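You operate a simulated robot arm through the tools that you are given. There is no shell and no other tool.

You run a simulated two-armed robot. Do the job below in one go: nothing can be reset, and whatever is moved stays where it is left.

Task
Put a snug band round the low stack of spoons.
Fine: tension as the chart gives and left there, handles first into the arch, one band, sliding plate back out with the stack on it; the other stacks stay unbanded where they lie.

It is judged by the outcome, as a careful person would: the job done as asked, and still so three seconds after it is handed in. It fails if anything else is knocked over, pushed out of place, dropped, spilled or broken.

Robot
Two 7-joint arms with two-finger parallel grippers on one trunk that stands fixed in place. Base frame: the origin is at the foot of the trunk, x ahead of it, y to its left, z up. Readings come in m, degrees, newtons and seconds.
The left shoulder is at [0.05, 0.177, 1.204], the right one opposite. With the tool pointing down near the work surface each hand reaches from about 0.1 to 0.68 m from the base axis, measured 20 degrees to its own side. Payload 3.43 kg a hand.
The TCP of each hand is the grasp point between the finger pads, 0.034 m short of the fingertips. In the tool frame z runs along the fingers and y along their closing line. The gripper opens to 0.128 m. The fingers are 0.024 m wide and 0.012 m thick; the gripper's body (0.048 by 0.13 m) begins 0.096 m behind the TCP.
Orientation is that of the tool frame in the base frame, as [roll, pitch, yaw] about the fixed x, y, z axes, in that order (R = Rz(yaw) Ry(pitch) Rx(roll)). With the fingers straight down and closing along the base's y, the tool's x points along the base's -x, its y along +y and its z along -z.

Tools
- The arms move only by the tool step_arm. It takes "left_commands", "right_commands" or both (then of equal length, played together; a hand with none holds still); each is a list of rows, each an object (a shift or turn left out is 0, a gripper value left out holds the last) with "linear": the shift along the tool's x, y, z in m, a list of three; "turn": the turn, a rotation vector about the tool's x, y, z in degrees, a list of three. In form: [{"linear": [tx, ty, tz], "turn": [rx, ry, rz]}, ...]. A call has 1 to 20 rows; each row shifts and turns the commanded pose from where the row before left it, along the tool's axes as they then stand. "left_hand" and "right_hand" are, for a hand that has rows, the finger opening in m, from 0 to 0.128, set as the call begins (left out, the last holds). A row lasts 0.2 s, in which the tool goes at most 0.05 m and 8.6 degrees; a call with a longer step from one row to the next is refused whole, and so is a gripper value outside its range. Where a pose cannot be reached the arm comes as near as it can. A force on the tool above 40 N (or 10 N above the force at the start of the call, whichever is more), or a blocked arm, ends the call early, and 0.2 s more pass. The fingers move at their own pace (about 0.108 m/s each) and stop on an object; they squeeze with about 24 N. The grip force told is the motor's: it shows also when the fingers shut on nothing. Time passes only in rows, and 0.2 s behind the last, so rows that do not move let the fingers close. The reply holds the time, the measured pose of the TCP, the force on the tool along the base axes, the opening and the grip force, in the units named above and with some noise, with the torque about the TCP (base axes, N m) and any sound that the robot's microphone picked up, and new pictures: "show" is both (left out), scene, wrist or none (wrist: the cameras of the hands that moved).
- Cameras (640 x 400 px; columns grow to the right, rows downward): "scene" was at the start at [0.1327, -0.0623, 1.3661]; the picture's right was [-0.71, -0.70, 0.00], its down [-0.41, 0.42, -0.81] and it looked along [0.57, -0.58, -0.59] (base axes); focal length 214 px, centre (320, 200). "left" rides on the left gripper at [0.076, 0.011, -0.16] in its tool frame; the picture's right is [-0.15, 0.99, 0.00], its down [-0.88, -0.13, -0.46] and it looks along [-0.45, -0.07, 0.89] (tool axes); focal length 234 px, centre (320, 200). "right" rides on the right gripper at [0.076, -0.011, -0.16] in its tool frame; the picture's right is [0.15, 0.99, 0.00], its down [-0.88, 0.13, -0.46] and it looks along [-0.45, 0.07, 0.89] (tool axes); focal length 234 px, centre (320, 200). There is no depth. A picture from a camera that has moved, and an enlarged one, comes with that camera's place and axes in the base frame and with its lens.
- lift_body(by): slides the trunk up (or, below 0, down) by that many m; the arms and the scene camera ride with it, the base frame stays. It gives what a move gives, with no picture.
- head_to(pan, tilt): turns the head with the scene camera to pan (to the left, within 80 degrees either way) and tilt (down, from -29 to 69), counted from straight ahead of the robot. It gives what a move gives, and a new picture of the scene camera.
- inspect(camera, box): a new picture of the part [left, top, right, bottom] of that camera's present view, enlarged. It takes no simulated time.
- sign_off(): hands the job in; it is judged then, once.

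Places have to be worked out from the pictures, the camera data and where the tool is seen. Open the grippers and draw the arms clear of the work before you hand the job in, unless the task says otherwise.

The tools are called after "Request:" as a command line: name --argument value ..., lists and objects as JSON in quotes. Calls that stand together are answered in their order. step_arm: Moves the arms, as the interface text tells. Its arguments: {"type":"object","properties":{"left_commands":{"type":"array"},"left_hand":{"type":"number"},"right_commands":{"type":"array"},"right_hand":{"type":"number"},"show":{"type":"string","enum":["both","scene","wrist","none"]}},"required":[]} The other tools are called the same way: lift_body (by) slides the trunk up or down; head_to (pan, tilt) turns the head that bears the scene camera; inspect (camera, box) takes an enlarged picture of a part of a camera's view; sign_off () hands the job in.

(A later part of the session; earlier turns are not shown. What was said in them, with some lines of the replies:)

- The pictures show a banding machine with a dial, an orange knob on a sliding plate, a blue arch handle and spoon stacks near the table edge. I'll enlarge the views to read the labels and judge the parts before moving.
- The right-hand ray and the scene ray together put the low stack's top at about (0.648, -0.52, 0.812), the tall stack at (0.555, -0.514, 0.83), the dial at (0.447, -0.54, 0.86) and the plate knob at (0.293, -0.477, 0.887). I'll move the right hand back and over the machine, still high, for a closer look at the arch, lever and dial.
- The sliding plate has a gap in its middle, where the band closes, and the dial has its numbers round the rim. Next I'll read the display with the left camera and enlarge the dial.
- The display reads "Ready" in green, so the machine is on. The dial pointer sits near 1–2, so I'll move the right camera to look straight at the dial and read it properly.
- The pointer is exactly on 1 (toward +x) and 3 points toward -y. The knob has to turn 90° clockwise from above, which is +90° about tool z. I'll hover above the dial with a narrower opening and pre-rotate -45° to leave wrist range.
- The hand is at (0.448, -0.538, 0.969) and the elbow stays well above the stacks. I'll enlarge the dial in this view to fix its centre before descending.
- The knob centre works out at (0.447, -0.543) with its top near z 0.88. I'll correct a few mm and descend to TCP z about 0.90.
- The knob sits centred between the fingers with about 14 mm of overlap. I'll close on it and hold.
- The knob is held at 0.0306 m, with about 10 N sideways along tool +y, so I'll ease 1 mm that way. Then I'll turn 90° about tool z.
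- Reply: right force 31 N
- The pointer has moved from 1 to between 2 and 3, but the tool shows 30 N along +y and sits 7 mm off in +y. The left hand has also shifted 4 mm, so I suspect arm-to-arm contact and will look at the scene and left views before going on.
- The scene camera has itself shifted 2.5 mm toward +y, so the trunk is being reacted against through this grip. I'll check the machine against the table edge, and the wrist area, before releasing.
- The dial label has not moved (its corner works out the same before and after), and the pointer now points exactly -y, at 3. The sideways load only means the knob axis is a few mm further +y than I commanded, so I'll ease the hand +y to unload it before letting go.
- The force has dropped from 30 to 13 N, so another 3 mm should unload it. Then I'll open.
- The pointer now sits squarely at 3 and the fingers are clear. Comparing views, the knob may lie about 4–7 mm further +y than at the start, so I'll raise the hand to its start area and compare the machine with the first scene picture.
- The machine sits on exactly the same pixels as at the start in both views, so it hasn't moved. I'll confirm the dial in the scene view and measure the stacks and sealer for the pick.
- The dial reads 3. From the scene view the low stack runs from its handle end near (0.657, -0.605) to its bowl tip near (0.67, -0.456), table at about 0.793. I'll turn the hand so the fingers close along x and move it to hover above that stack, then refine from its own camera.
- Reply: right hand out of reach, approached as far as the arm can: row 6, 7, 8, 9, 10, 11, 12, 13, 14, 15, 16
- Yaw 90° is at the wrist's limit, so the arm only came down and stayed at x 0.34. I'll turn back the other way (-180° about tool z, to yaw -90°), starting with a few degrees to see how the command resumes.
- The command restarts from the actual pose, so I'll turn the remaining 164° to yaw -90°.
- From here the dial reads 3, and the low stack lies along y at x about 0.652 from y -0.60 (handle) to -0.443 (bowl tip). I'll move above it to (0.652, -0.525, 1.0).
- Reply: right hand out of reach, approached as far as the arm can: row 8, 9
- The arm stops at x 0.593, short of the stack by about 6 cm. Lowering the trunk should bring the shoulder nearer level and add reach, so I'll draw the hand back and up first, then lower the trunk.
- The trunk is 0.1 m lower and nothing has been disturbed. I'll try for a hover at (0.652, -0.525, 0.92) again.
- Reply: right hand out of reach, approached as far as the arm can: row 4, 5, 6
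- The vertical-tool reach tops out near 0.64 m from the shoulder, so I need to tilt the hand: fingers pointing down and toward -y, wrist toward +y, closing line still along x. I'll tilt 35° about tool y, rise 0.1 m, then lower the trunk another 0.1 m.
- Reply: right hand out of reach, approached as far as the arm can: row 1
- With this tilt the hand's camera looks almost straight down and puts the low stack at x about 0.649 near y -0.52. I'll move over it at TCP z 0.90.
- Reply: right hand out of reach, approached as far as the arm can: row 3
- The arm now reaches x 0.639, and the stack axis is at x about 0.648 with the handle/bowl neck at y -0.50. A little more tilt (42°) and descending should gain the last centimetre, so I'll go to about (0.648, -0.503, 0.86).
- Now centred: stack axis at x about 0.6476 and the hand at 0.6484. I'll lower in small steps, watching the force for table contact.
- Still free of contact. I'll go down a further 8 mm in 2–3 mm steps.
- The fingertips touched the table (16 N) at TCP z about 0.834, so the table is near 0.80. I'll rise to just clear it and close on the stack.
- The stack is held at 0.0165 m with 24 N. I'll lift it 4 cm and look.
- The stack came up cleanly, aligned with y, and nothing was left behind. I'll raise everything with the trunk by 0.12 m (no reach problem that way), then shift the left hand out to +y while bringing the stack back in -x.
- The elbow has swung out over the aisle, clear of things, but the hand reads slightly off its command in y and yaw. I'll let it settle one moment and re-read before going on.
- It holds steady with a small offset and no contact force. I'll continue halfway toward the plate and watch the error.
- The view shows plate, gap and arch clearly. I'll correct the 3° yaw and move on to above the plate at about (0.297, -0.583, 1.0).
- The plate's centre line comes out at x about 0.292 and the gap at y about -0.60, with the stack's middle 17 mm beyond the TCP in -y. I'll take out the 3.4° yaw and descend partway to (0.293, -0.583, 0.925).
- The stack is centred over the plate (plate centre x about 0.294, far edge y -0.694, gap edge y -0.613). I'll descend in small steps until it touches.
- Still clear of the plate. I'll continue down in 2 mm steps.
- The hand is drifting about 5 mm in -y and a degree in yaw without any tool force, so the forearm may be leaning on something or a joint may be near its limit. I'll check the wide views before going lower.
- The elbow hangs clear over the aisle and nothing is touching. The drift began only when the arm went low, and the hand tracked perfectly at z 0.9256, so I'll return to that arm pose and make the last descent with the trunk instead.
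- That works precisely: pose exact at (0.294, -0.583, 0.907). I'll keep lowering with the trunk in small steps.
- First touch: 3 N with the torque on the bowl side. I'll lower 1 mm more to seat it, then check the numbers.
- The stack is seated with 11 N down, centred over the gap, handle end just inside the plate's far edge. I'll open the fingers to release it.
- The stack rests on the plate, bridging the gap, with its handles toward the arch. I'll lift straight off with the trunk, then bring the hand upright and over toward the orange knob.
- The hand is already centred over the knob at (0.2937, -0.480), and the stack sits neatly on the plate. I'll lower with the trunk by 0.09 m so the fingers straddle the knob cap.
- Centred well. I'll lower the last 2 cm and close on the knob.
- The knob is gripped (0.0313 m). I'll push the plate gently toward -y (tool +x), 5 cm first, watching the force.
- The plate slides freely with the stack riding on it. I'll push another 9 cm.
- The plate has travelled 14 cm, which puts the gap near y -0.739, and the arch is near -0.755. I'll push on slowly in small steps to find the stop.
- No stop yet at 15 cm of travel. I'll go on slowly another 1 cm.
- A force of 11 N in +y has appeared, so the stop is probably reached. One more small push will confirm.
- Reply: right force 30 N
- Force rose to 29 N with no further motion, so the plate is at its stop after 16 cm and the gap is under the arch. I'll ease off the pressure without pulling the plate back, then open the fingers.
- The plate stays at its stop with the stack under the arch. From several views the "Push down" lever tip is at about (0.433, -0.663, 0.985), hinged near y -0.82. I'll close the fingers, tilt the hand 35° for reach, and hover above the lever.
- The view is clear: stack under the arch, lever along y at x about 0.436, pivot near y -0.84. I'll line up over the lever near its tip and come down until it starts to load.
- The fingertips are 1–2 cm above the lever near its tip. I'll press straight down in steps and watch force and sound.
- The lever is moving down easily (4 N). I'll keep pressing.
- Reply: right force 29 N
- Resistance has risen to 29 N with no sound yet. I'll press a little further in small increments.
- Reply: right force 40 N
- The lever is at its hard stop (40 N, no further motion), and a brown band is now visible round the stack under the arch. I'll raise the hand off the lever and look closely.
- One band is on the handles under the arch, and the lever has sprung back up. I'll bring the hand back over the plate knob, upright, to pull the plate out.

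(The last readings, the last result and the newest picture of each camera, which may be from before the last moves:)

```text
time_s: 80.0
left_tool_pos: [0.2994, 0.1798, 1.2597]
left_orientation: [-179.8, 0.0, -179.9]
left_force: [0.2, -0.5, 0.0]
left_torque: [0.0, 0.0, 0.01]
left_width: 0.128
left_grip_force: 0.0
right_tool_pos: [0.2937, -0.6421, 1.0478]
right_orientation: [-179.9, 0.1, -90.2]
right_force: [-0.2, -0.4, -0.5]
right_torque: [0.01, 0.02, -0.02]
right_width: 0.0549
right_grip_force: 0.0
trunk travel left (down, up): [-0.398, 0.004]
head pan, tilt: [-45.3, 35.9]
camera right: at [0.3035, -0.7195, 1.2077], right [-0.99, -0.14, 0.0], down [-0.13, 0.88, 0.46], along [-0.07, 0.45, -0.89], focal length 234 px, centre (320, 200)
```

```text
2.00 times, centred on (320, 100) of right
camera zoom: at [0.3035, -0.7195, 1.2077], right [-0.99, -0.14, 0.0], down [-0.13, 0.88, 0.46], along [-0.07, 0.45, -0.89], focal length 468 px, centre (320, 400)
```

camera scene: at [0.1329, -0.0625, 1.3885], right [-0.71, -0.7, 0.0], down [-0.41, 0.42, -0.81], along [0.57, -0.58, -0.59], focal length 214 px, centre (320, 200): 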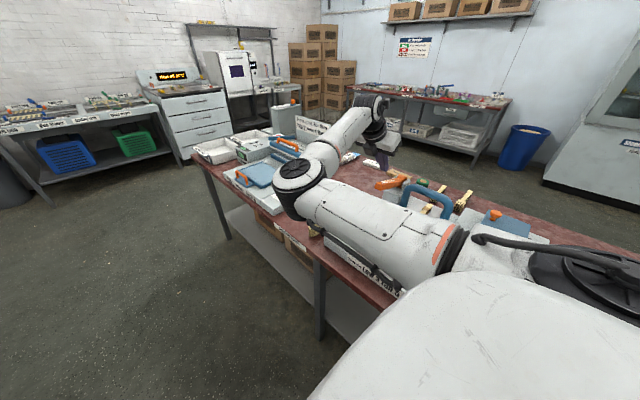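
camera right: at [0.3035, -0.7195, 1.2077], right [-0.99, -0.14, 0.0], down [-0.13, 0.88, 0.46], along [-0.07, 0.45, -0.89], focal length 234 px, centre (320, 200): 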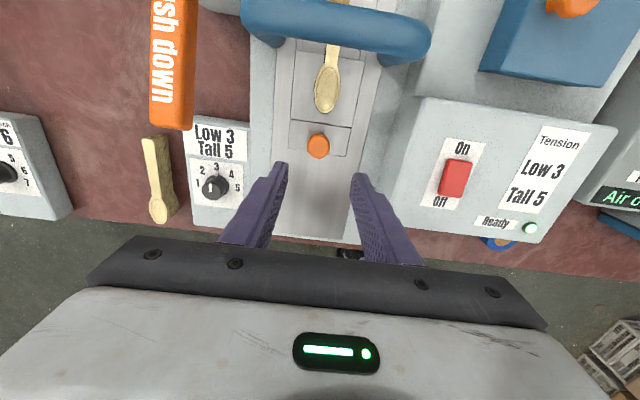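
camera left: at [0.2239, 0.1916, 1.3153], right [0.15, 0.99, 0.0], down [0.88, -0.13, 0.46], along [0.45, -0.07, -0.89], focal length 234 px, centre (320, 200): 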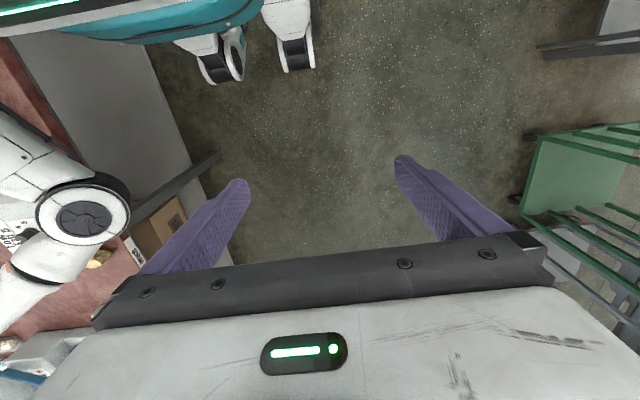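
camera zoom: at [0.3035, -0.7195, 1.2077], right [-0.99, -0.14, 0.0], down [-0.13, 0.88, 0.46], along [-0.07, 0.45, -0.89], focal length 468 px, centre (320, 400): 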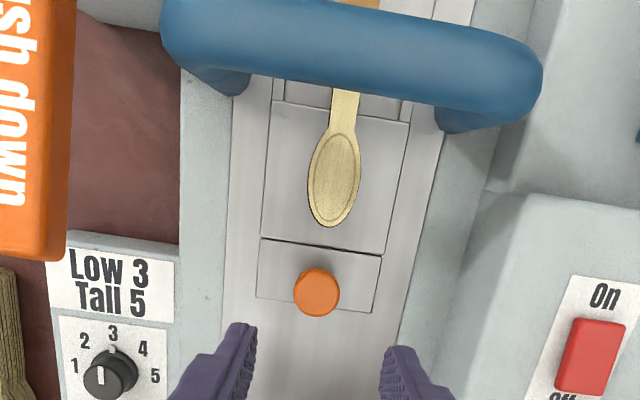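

The knob works out at (0.294, -0.642), right under the hand. I'll lower with the trunk in two stages to the same grip height and close.

Request:
lift_body --by -0.1

Request:
lift_body --by -0.041

Request:
inspect --camera "right" --box '[220, 60, 420, 220]'

```text
time_s: 81.3
left_tool_pos: [0.2996, 0.1806, 1.16]
left_orientation: [180.0, -0.1, -180.0]
left_force: [-0.5, 0.0, 0.3]
left_torque: [-0.03, -0.01, 0.01]
left_width: 0.128
left_grip_force: 0.2
right_tool_pos: [0.294, -0.6434, 0.948]
right_orientation: [-180.0, 0.0, -90.1]
right_force: [-0.6, -0.1, -0.5]
right_torque: [0.0, -0.02, 0.0]
right_width: 0.0551
right_grip_force: 0.1
trunk travel left (down, up): [-0.298, 0.104]
head pan, tilt: [-45.3, 35.9]
```

```text
time_s: 82.1
left_tool_pos: [0.299, 0.1807, 1.1194]
left_orientation: [-179.9, 0.0, -180.0]
left_force: [-0.3, -0.4, -0.2]
left_torque: [0.0, -0.02, 0.02]
left_width: 0.1279
left_grip_force: 0.0
right_tool_pos: [0.2941, -0.6424, 0.9077]
right_orientation: [180.0, 0.0, -90.1]
right_force: [0.2, -0.1, 0.4]
right_torque: [0.01, -0.01, 0.01]
right_width: 0.0551
right_grip_force: 0.1
trunk travel left (down, up): [-0.256, 0.145]
head pan, tilt: [-45.3, 35.9]
```

```text
2.50 times, centred on (320, 140) of right
camera zoom: at [0.3034, -0.7194, 1.0667], right [-0.99, -0.14, 0.0], down [-0.13, 0.88, 0.46], along [-0.07, 0.45, -0.89], focal length 585 px, centre (320, 350)
```

zoom: 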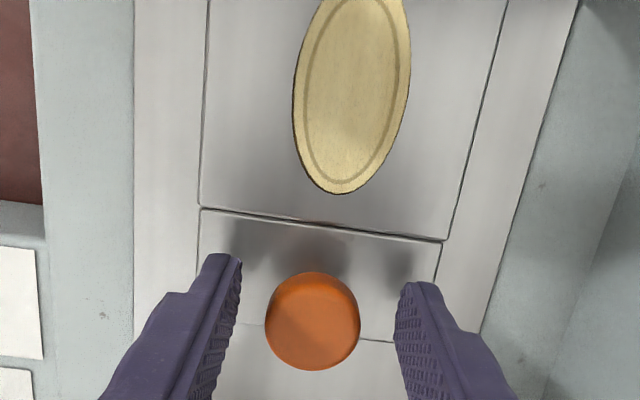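

The fingers straddle the knob again, so I'll close and check the grip before pulling.

Request:
step_arm --right_commands '[{}, {}, {}, {}]' --right_hand 0.0 --show "none"

```text
time_s: 83.1
left_tool_pos: [0.3011, 0.1798, 1.1187]
left_orientation: [-179.8, -0.1, -179.9]
left_force: [-0.6, -0.1, 0.5]
left_torque: [-0.01, 0.01, 0.0]
left_width: 0.128
left_grip_force: 0.1
right_tool_pos: [0.2948, -0.6427, 0.9069]
right_orientation: [-179.9, 0.0, -89.9]
right_force: [10.3, -1.4, 2.5]
right_torque: [-0.03, -0.38, -0.03]
right_width: 0.0314
right_grip_force: 45.3
trunk travel left (down, up): [-0.256, 0.145]
head pan, tilt: [-45.3, 35.9]
```

Gripped. I'll pull gently outward (+y), 5 cm first.

Request:
step_arm --right_commands '[{"linear": [-0.002, -0.001, 0]}, {"linear": [-0.004, 0, 0]}, {"linear": [-0.007, 0, 0]}, {"linear": [-0.009, 0, 0]}, {"linear": [-0.01, 0, 0]}, {"linear": [-0.009, 0, 0]}, {"linear": [-0.006, 0, 0]}, {"linear": [-0.003, 0, 0]}, {}]' --show "both"

Request:
inspect --camera "right" --box '[220, 0, 420, 200]'

```text
time_s: 85.1
left_tool_pos: [0.2998, 0.1799, 1.1186]
left_orientation: [-179.9, -0.1, -179.8]
left_force: [-0.7, -0.1, 0.1]
left_torque: [0.01, 0.0, 0.0]
left_width: 0.1277
left_grip_force: 0.0
right_tool_pos: [0.2947, -0.5933, 0.9068]
right_orientation: [180.0, -0.1, -90.1]
right_force: [3.9, -1.4, 3.4]
right_torque: [0.05, -0.04, -0.06]
right_width: 0.0314
right_grip_force: 44.8
trunk travel left (down, up): [-0.256, 0.145]
head pan, tilt: [-45.3, 35.9]
camera scene: at [0.1329, -0.062, 1.2476], right [-0.71, -0.7, 0.0], down [-0.41, 0.42, -0.81], along [0.57, -0.58, -0.59], focal length 214 px, centre (320, 200)
camera right: at [0.3053, -0.6696, 1.0666], right [-0.99, -0.14, 0.0], down [-0.13, 0.88, 0.46], along [-0.07, 0.45, -0.89], focal length 234 px, centre (320, 200)
```

scene: 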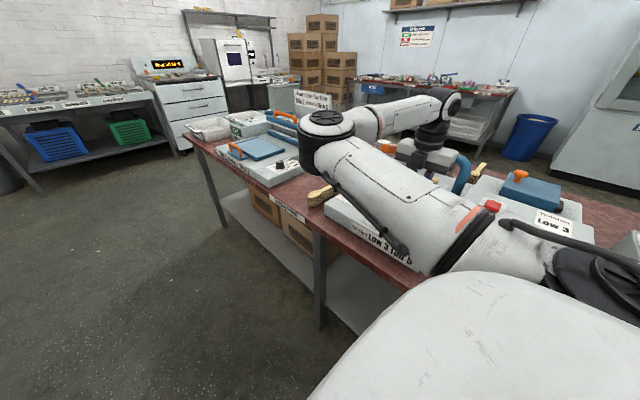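
right: 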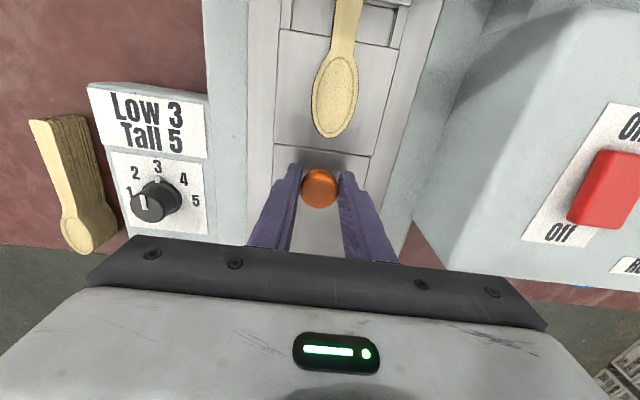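

```text
2.00 times, centred on (320, 100) of right
camera zoom: at [0.3053, -0.6696, 1.0666], right [-0.99, -0.14, 0.0], down [-0.13, 0.88, 0.46], along [-0.07, 0.45, -0.89], focal length 468 px, centre (320, 400)
```

zoom: 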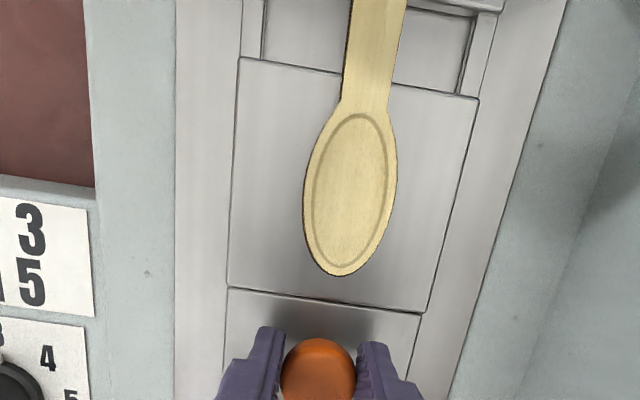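

The stack is riding out with the plate. I'll pull another 10 cm.

Request:
step_arm --right_commands '[{"linear": [-0.003, 0, 0]}, {"linear": [-0.006, 0, 0]}, {"linear": [-0.009, 0, 0]}, {"linear": [-0.01, 0, 0]}, {"linear": [-0.01, 0, 0]}, {"linear": [-0.01, 0, 0]}, {"linear": [-0.01, 0, 0]}, {"linear": [-0.01, 0, 0]}, {"linear": [-0.01, 0, 0]}, {"linear": [-0.009, 0, 0]}, {"linear": [-0.007, 0, 0]}, {"linear": [-0.004, 0, 0]}, {"linear": [-0.002, 0, 0]}, {}]' --show "wrist"

```text
time_s: 88.1
left_tool_pos: [0.3006, 0.1791, 1.1185]
left_orientation: [-179.9, -0.1, -179.9]
left_force: [-0.4, 0.1, -0.3]
left_torque: [-0.02, 0.03, 0.0]
left_width: 0.1279
left_grip_force: 0.0
right_tool_pos: [0.2953, -0.4928, 0.906]
right_orientation: [180.0, -0.1, -90.1]
right_force: [12.5, -0.5, 9.5]
right_torque: [0.1, -0.39, 0.04]
right_width: 0.0313
right_grip_force: 44.4
trunk travel left (down, up): [-0.256, 0.145]
head pan, tilt: [-45.3, 35.9]
camera right: at [0.305, -0.5689, 1.0666], right [-0.99, -0.15, 0.0], down [-0.13, 0.88, 0.45], along [-0.07, 0.45, -0.89], focal length 234 px, centre (320, 200)
```

right: 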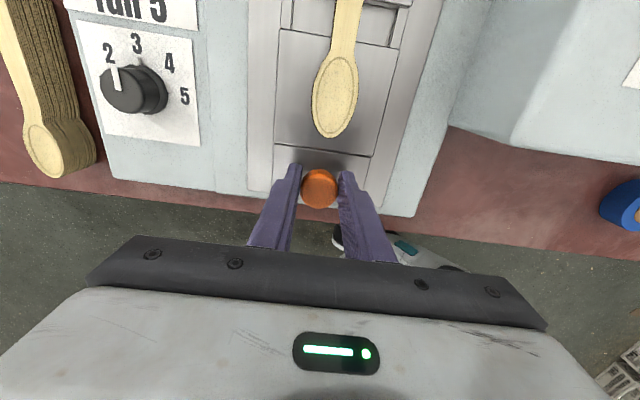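

About 12 mm remain to the starting place. I'll ease out slowly and feel for the outer stop.

Request:
step_arm --right_commands '[{"linear": [-0.003, -0.001, -0.0005]}, {"linear": [-0.003, 0, -0.0005]}, {"linear": [-0.003, 0, 0]}, {"linear": [-0.0025, 0, 0]}, {}]' --show "none"

```text
time_s: 89.3
left_tool_pos: [0.2997, 0.1779, 1.1182]
left_orientation: [179.9, 0.0, -179.9]
left_force: [-0.8, -0.3, 0.2]
left_torque: [0.01, 0.0, 0.01]
left_width: 0.1278
left_grip_force: 0.1
right_tool_pos: [0.295, -0.4824, 0.9072]
right_orientation: [179.9, 0.0, -90.1]
right_force: [-1.5, -14.7, -2.9]
right_torque: [0.17, 0.16, 0.02]
right_width: 0.0314
right_grip_force: 45.5
trunk travel left (down, up): [-0.256, 0.145]
head pan, tilt: [-45.3, 35.9]
```

Now -15 N in y: the plate is back at its outer stop. I'll relax the pull, open, and lift straight off.

Request:
step_arm --right_commands '[{"linear": [0.001, 0, 0]}, {}]' --show "none"

Request:
step_arm --right_commands '[{}, {}, {}]' --right_hand 0.06 --show "none"

Request:
lift_body --by 0.14

Request:
inspect --camera "right" --box '[200, 0, 440, 200]'

Request:
inspect --camera "scene" --box '[300, 120, 520, 290]'

```text
time_s: 89.9
left_tool_pos: [0.3003, 0.1782, 1.119]
left_orientation: [-179.9, 0.0, 180.0]
left_force: [-0.6, -0.5, -0.5]
left_torque: [0.01, 0.03, 0.01]
left_width: 0.1281
left_grip_force: 0.0
right_tool_pos: [0.2941, -0.4829, 0.908]
right_orientation: [179.9, 0.0, -90.2]
right_force: [-5.4, -7.1, -7.6]
right_torque: [-1.31, 0.11, -0.1]
right_width: 0.0315
right_grip_force: 44.9
trunk travel left (down, up): [-0.256, 0.145]
head pan, tilt: [-45.3, 35.9]
```

```text
time_s: 90.7
left_tool_pos: [0.2995, 0.181, 1.118]
left_orientation: [-180.0, 0.0, -179.9]
left_force: [0.7, 0.7, 0.1]
left_torque: [0.04, 0.02, 0.04]
left_width: 0.1279
left_grip_force: 0.0
right_tool_pos: [0.2965, -0.4831, 0.908]
right_orientation: [180.0, 0.0, -90.1]
right_force: [0.2, -0.8, 0.2]
right_torque: [-0.01, 0.0, -0.01]
right_width: 0.06
right_grip_force: 0.1
trunk travel left (down, up): [-0.256, 0.145]
head pan, tilt: [-45.3, 35.9]
```

```text
time_s: 92.4
left_tool_pos: [0.2995, 0.1813, 1.2581]
left_orientation: [180.0, 0.0, -179.9]
left_force: [0.5, 0.0, -0.2]
left_torque: [-0.03, 0.01, -0.02]
left_width: 0.1281
left_grip_force: 0.1
right_tool_pos: [0.2957, -0.4809, 1.0473]
right_orientation: [-180.0, 0.0, -90.1]
right_force: [0.1, -0.5, -0.3]
right_torque: [0.0, 0.0, 0.0]
right_width: 0.0601
right_grip_force: 0.0
trunk travel left (down, up): [-0.396, 0.005]
head pan, tilt: [-45.3, 35.9]
```

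```text
2.00 times, centred on (320, 100) of right
camera zoom: at [0.3062, -0.5586, 1.2072], right [-0.99, -0.14, 0.0], down [-0.13, 0.88, 0.46], along [-0.07, 0.45, -0.89], focal length 468 px, centre (320, 400)
```

zoom: 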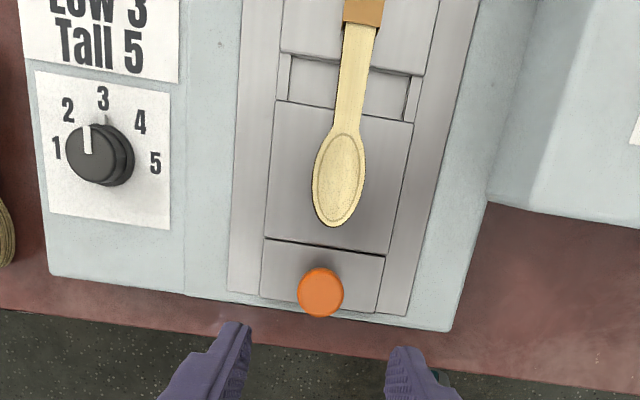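

```text
2.35 times, centred on (410, 205) of scene
camera zoom: at [0.1328, -0.0623, 1.3875], right [-0.71, -0.7, 0.0], down [-0.41, 0.42, -0.81], along [0.57, -0.58, -0.59], focal length 505 px, centre (108, 188)
```

zoom: 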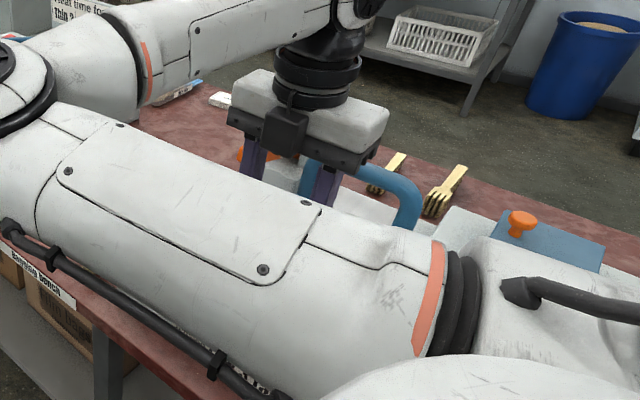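

The plate is home, the stack sits on it with the brown band round the handles, and the dial is still at 3. I'll raise the hand well clear and take a closer look at the band and the neighbours.

Request:
step_arm --right_commands '[{"linear": [0, 0, -0.04]}, {"linear": [0, 0, -0.04]}, {"linear": [0, 0, -0.04]}, {"linear": [-0.02, 0, -0.03]}, {"linear": [-0.02, 0, -0.03]}, {}]' --show "both"

Request:
inspect --camera "right" --box '[240, 0, 400, 120]'

Request:
inspect --camera "scene" --box '[280, 150, 480, 300]'

```text
time_s: 93.8
left_tool_pos: [0.3, 0.1807, 1.2573]
left_orientation: [179.9, 0.1, -180.0]
left_force: [0.1, 0.2, 0.7]
left_torque: [0.01, 0.03, -0.01]
left_width: 0.1281
left_grip_force: 0.1
right_tool_pos: [0.2946, -0.4435, 1.2268]
right_orientation: [180.0, -0.1, -90.2]
right_force: [0.3, -0.8, -0.8]
right_torque: [0.0, -0.02, -0.01]
right_width: 0.06
right_grip_force: 0.1
trunk travel left (down, up): [-0.396, 0.005]
head pan, tilt: [-45.3, 35.9]
camera scene: at [0.133, -0.0626, 1.3875], right [-0.71, -0.7, 0.0], down [-0.41, 0.42, -0.81], along [0.57, -0.58, -0.59], focal length 214 px, centre (320, 200)
camera right: at [0.3052, -0.5196, 1.3867], right [-0.99, -0.14, 0.0], down [-0.13, 0.88, 0.46], along [-0.07, 0.45, -0.89], focal length 234 px, centre (320, 200)
```

scene: 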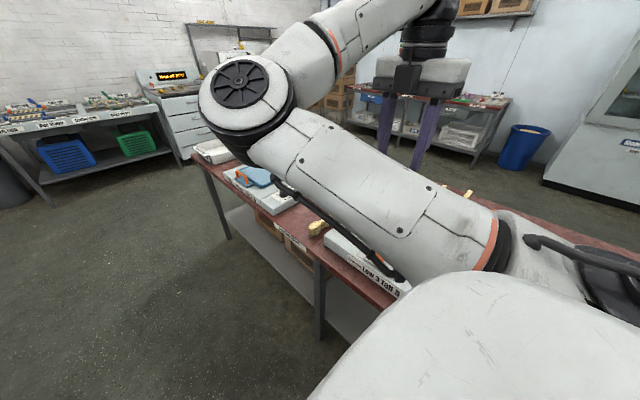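
right: 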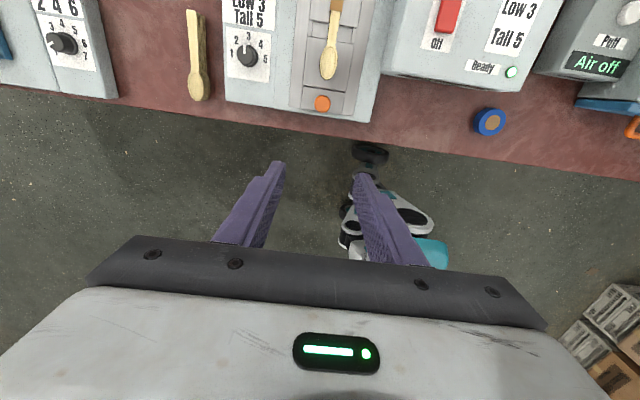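

```text
3.33 times, centred on (320, 60) of right
camera zoom: at [0.3052, -0.5196, 1.3867], right [-0.99, -0.14, 0.0], down [-0.13, 0.88, 0.46], along [-0.07, 0.45, -0.89], focal length 781 px, centre (320, 667)
```

zoom: 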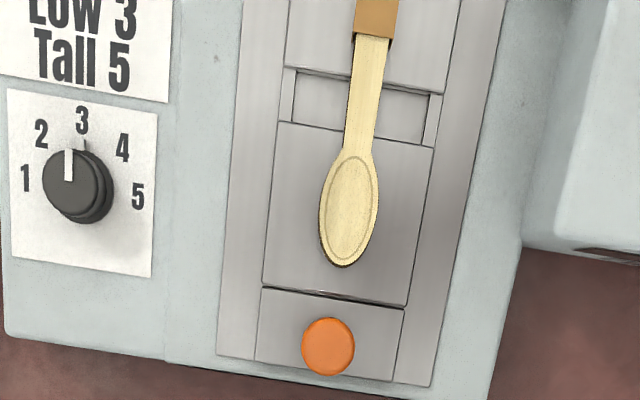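

```text
2.67 times, centred on (380, 225) of scene
camera zoom: at [0.133, -0.0626, 1.3875], right [-0.71, -0.7, 0.0], down [-0.41, 0.42, -0.81], along [0.57, -0.58, -0.59], focal length 572 px, centre (160, 133)
```

zoom: 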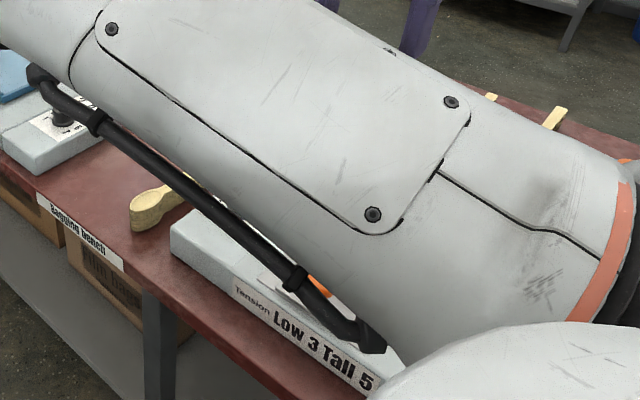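

Everything looks in order. I'll tilt the hand camera toward the arch to see the entire band and the far end of the stack.

Request:
step_arm --right_commands '[{"turn": [0, 7, 0]}, {"turn": [0, 7, 0]}, {"turn": [0, 7, 0]}, {"turn": [0, 7, 0]}, {"turn": [0, 7, 0]}, {}]' --show "wrist"

Request:
inspect --camera "right" --box '[270, 60, 390, 170]'

```text
time_s: 95.2
left_tool_pos: [0.2999, 0.1792, 1.2583]
left_orientation: [-180.0, 0.0, -180.0]
left_force: [0.4, -0.2, -1.1]
left_torque: [0.01, 0.0, -0.01]
left_width: 0.1279
left_grip_force: 0.1
right_tool_pos: [0.2896, -0.4498, 1.23]
right_orientation: [-179.2, -35.1, -92.3]
right_force: [-0.8, 0.1, -0.3]
right_torque: [-0.01, -0.02, 0.0]
right_width: 0.0599
right_grip_force: 0.2
trunk travel left (down, up): [-0.396, 0.005]
head pan, tilt: [-45.3, 35.9]
camera right: at [0.2988, -0.4211, 1.4047], right [-0.99, -0.09, 0.07], down [-0.1, 0.99, -0.13], along [-0.06, -0.14, -0.99], focal length 234 px, centre (320, 200)
```

right: 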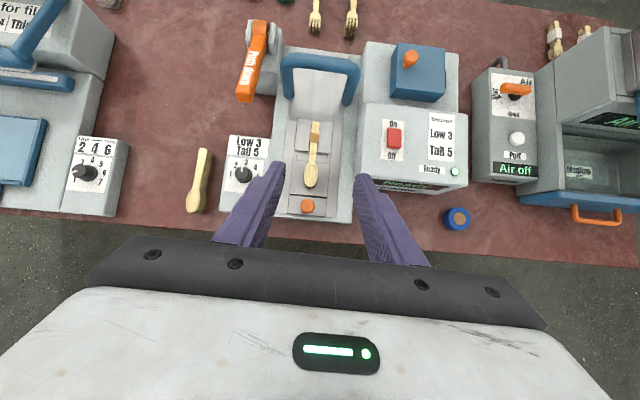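

```text
3.64 times, centred on (330, 115) of right
camera zoom: at [0.2988, -0.4211, 1.4047], right [-0.99, -0.09, 0.07], down [-0.1, 0.99, -0.13], along [-0.06, -0.14, -0.99], focal length 852 px, centre (284, 509)
```

zoom: 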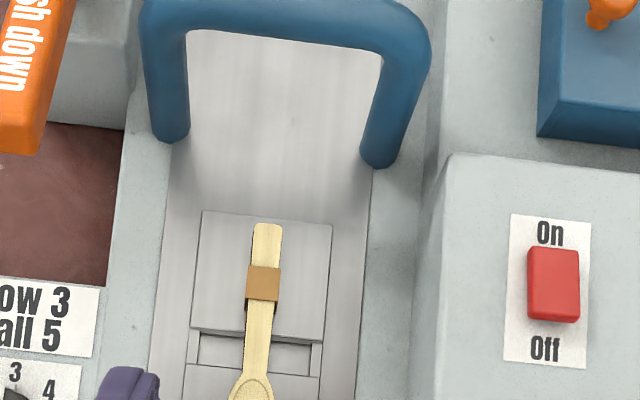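

The picture confirms one band snug round the handles, the plate fully out, the tall stack and fork stacks unbanded in place, and the dial at 3. I'll bring the hand upright, open it, and leave it high and drawn back.

Request:
step_arm --right_commands '[{"turn": [0, -7, 0]}, {"turn": [0, -7, 0]}, {"turn": [0, -7, 0]}, {"turn": [0, -7, 0]}, {"turn": [0, -7, 0]}, {"linear": [-0.02, 0, 0]}, {"linear": [-0.02, 0, 0]}, {}]' --right_hand 0.128 --show "both"

Request:
inspect --camera "right" --box '[160, 0, 400, 130]'

```text
time_s: 97.0
left_tool_pos: [0.3008, 0.1802, 1.2589]
left_orientation: [-179.9, -0.1, -180.0]
left_force: [0.7, -0.3, -0.1]
left_torque: [0.01, 0.02, 0.03]
left_width: 0.1282
left_grip_force: 0.0
right_tool_pos: [0.293, -0.4076, 1.2248]
right_orientation: [179.9, 0.6, -91.6]
right_force: [-0.2, -0.2, -0.5]
right_torque: [-0.03, 0.01, -0.01]
right_width: 0.1279
right_grip_force: 0.0
trunk travel left (down, up): [-0.396, 0.005]
head pan, tilt: [-45.3, 35.9]
camera scene: at [0.1328, -0.0618, 1.3876], right [-0.71, -0.7, 0.0], down [-0.41, 0.42, -0.81], along [0.57, -0.58, -0.59], focal length 214 px, centre (320, 200)
camera right: at [0.3, -0.4861, 1.3843], right [-0.99, -0.12, 0.0], down [-0.1, 0.88, 0.46], along [-0.05, 0.46, -0.89], focal length 234 px, centre (320, 200)
```

scene: 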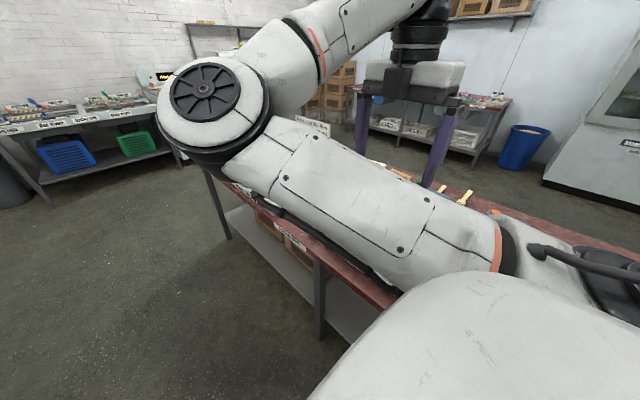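
right: 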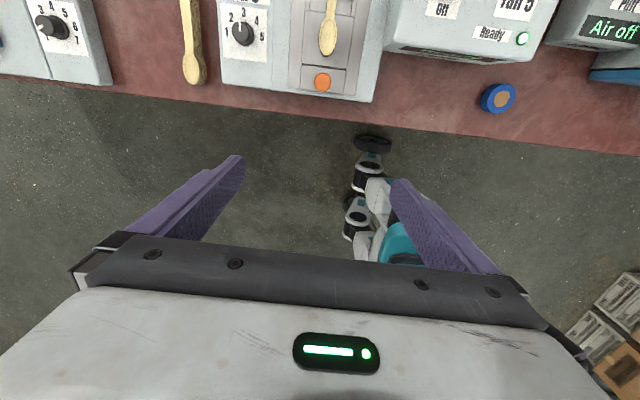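

```text
2.67 times, centred on (280, 65) of right
camera zoom: at [0.3, -0.4861, 1.3843], right [-0.99, -0.12, 0.0], down [-0.1, 0.88, 0.46], along [-0.05, 0.46, -0.89], focal length 624 px, centre (427, 560)
```

zoom: 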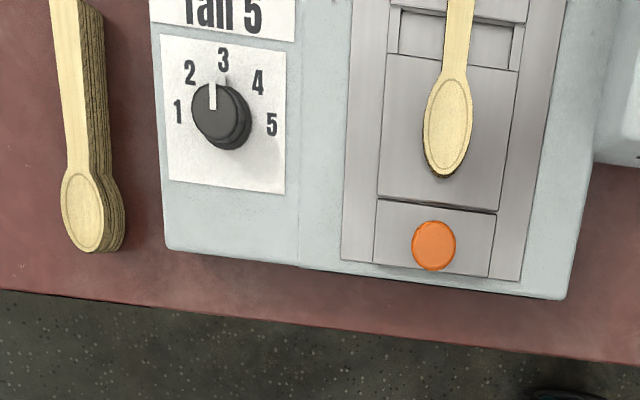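

Dial at 3 (its skirt tick lines up too), banded stack on the plate at its outer stop, the other stacks undisturbed, and both hands open and clear. I'm handing the job in.

Request:
sign_off

```text
The job is handed in.
```

The low stack of spoons has one band round its handles and is back out on the sliding plate.

- **Tension:** I turned the dial from 1 to 3, as the chart gives for a low stack, and left it there.
- **Banding:** The stack went in handles first and the plate slid to its inner stop. I pressed the lever once, down to its stop. The band sits on the handles, a few centimetres further along than the gap in the plate.
- **Snugness:** I judged this only from the camera pictures. I did not pull on the band.
- **Everything else:** The tall spoon stack and the fork stacks are unbanded where they lay, and I saw nothing knocked or moved.

Both hands are open and clear of the bench, though the trunk sits slightly higher than it started.
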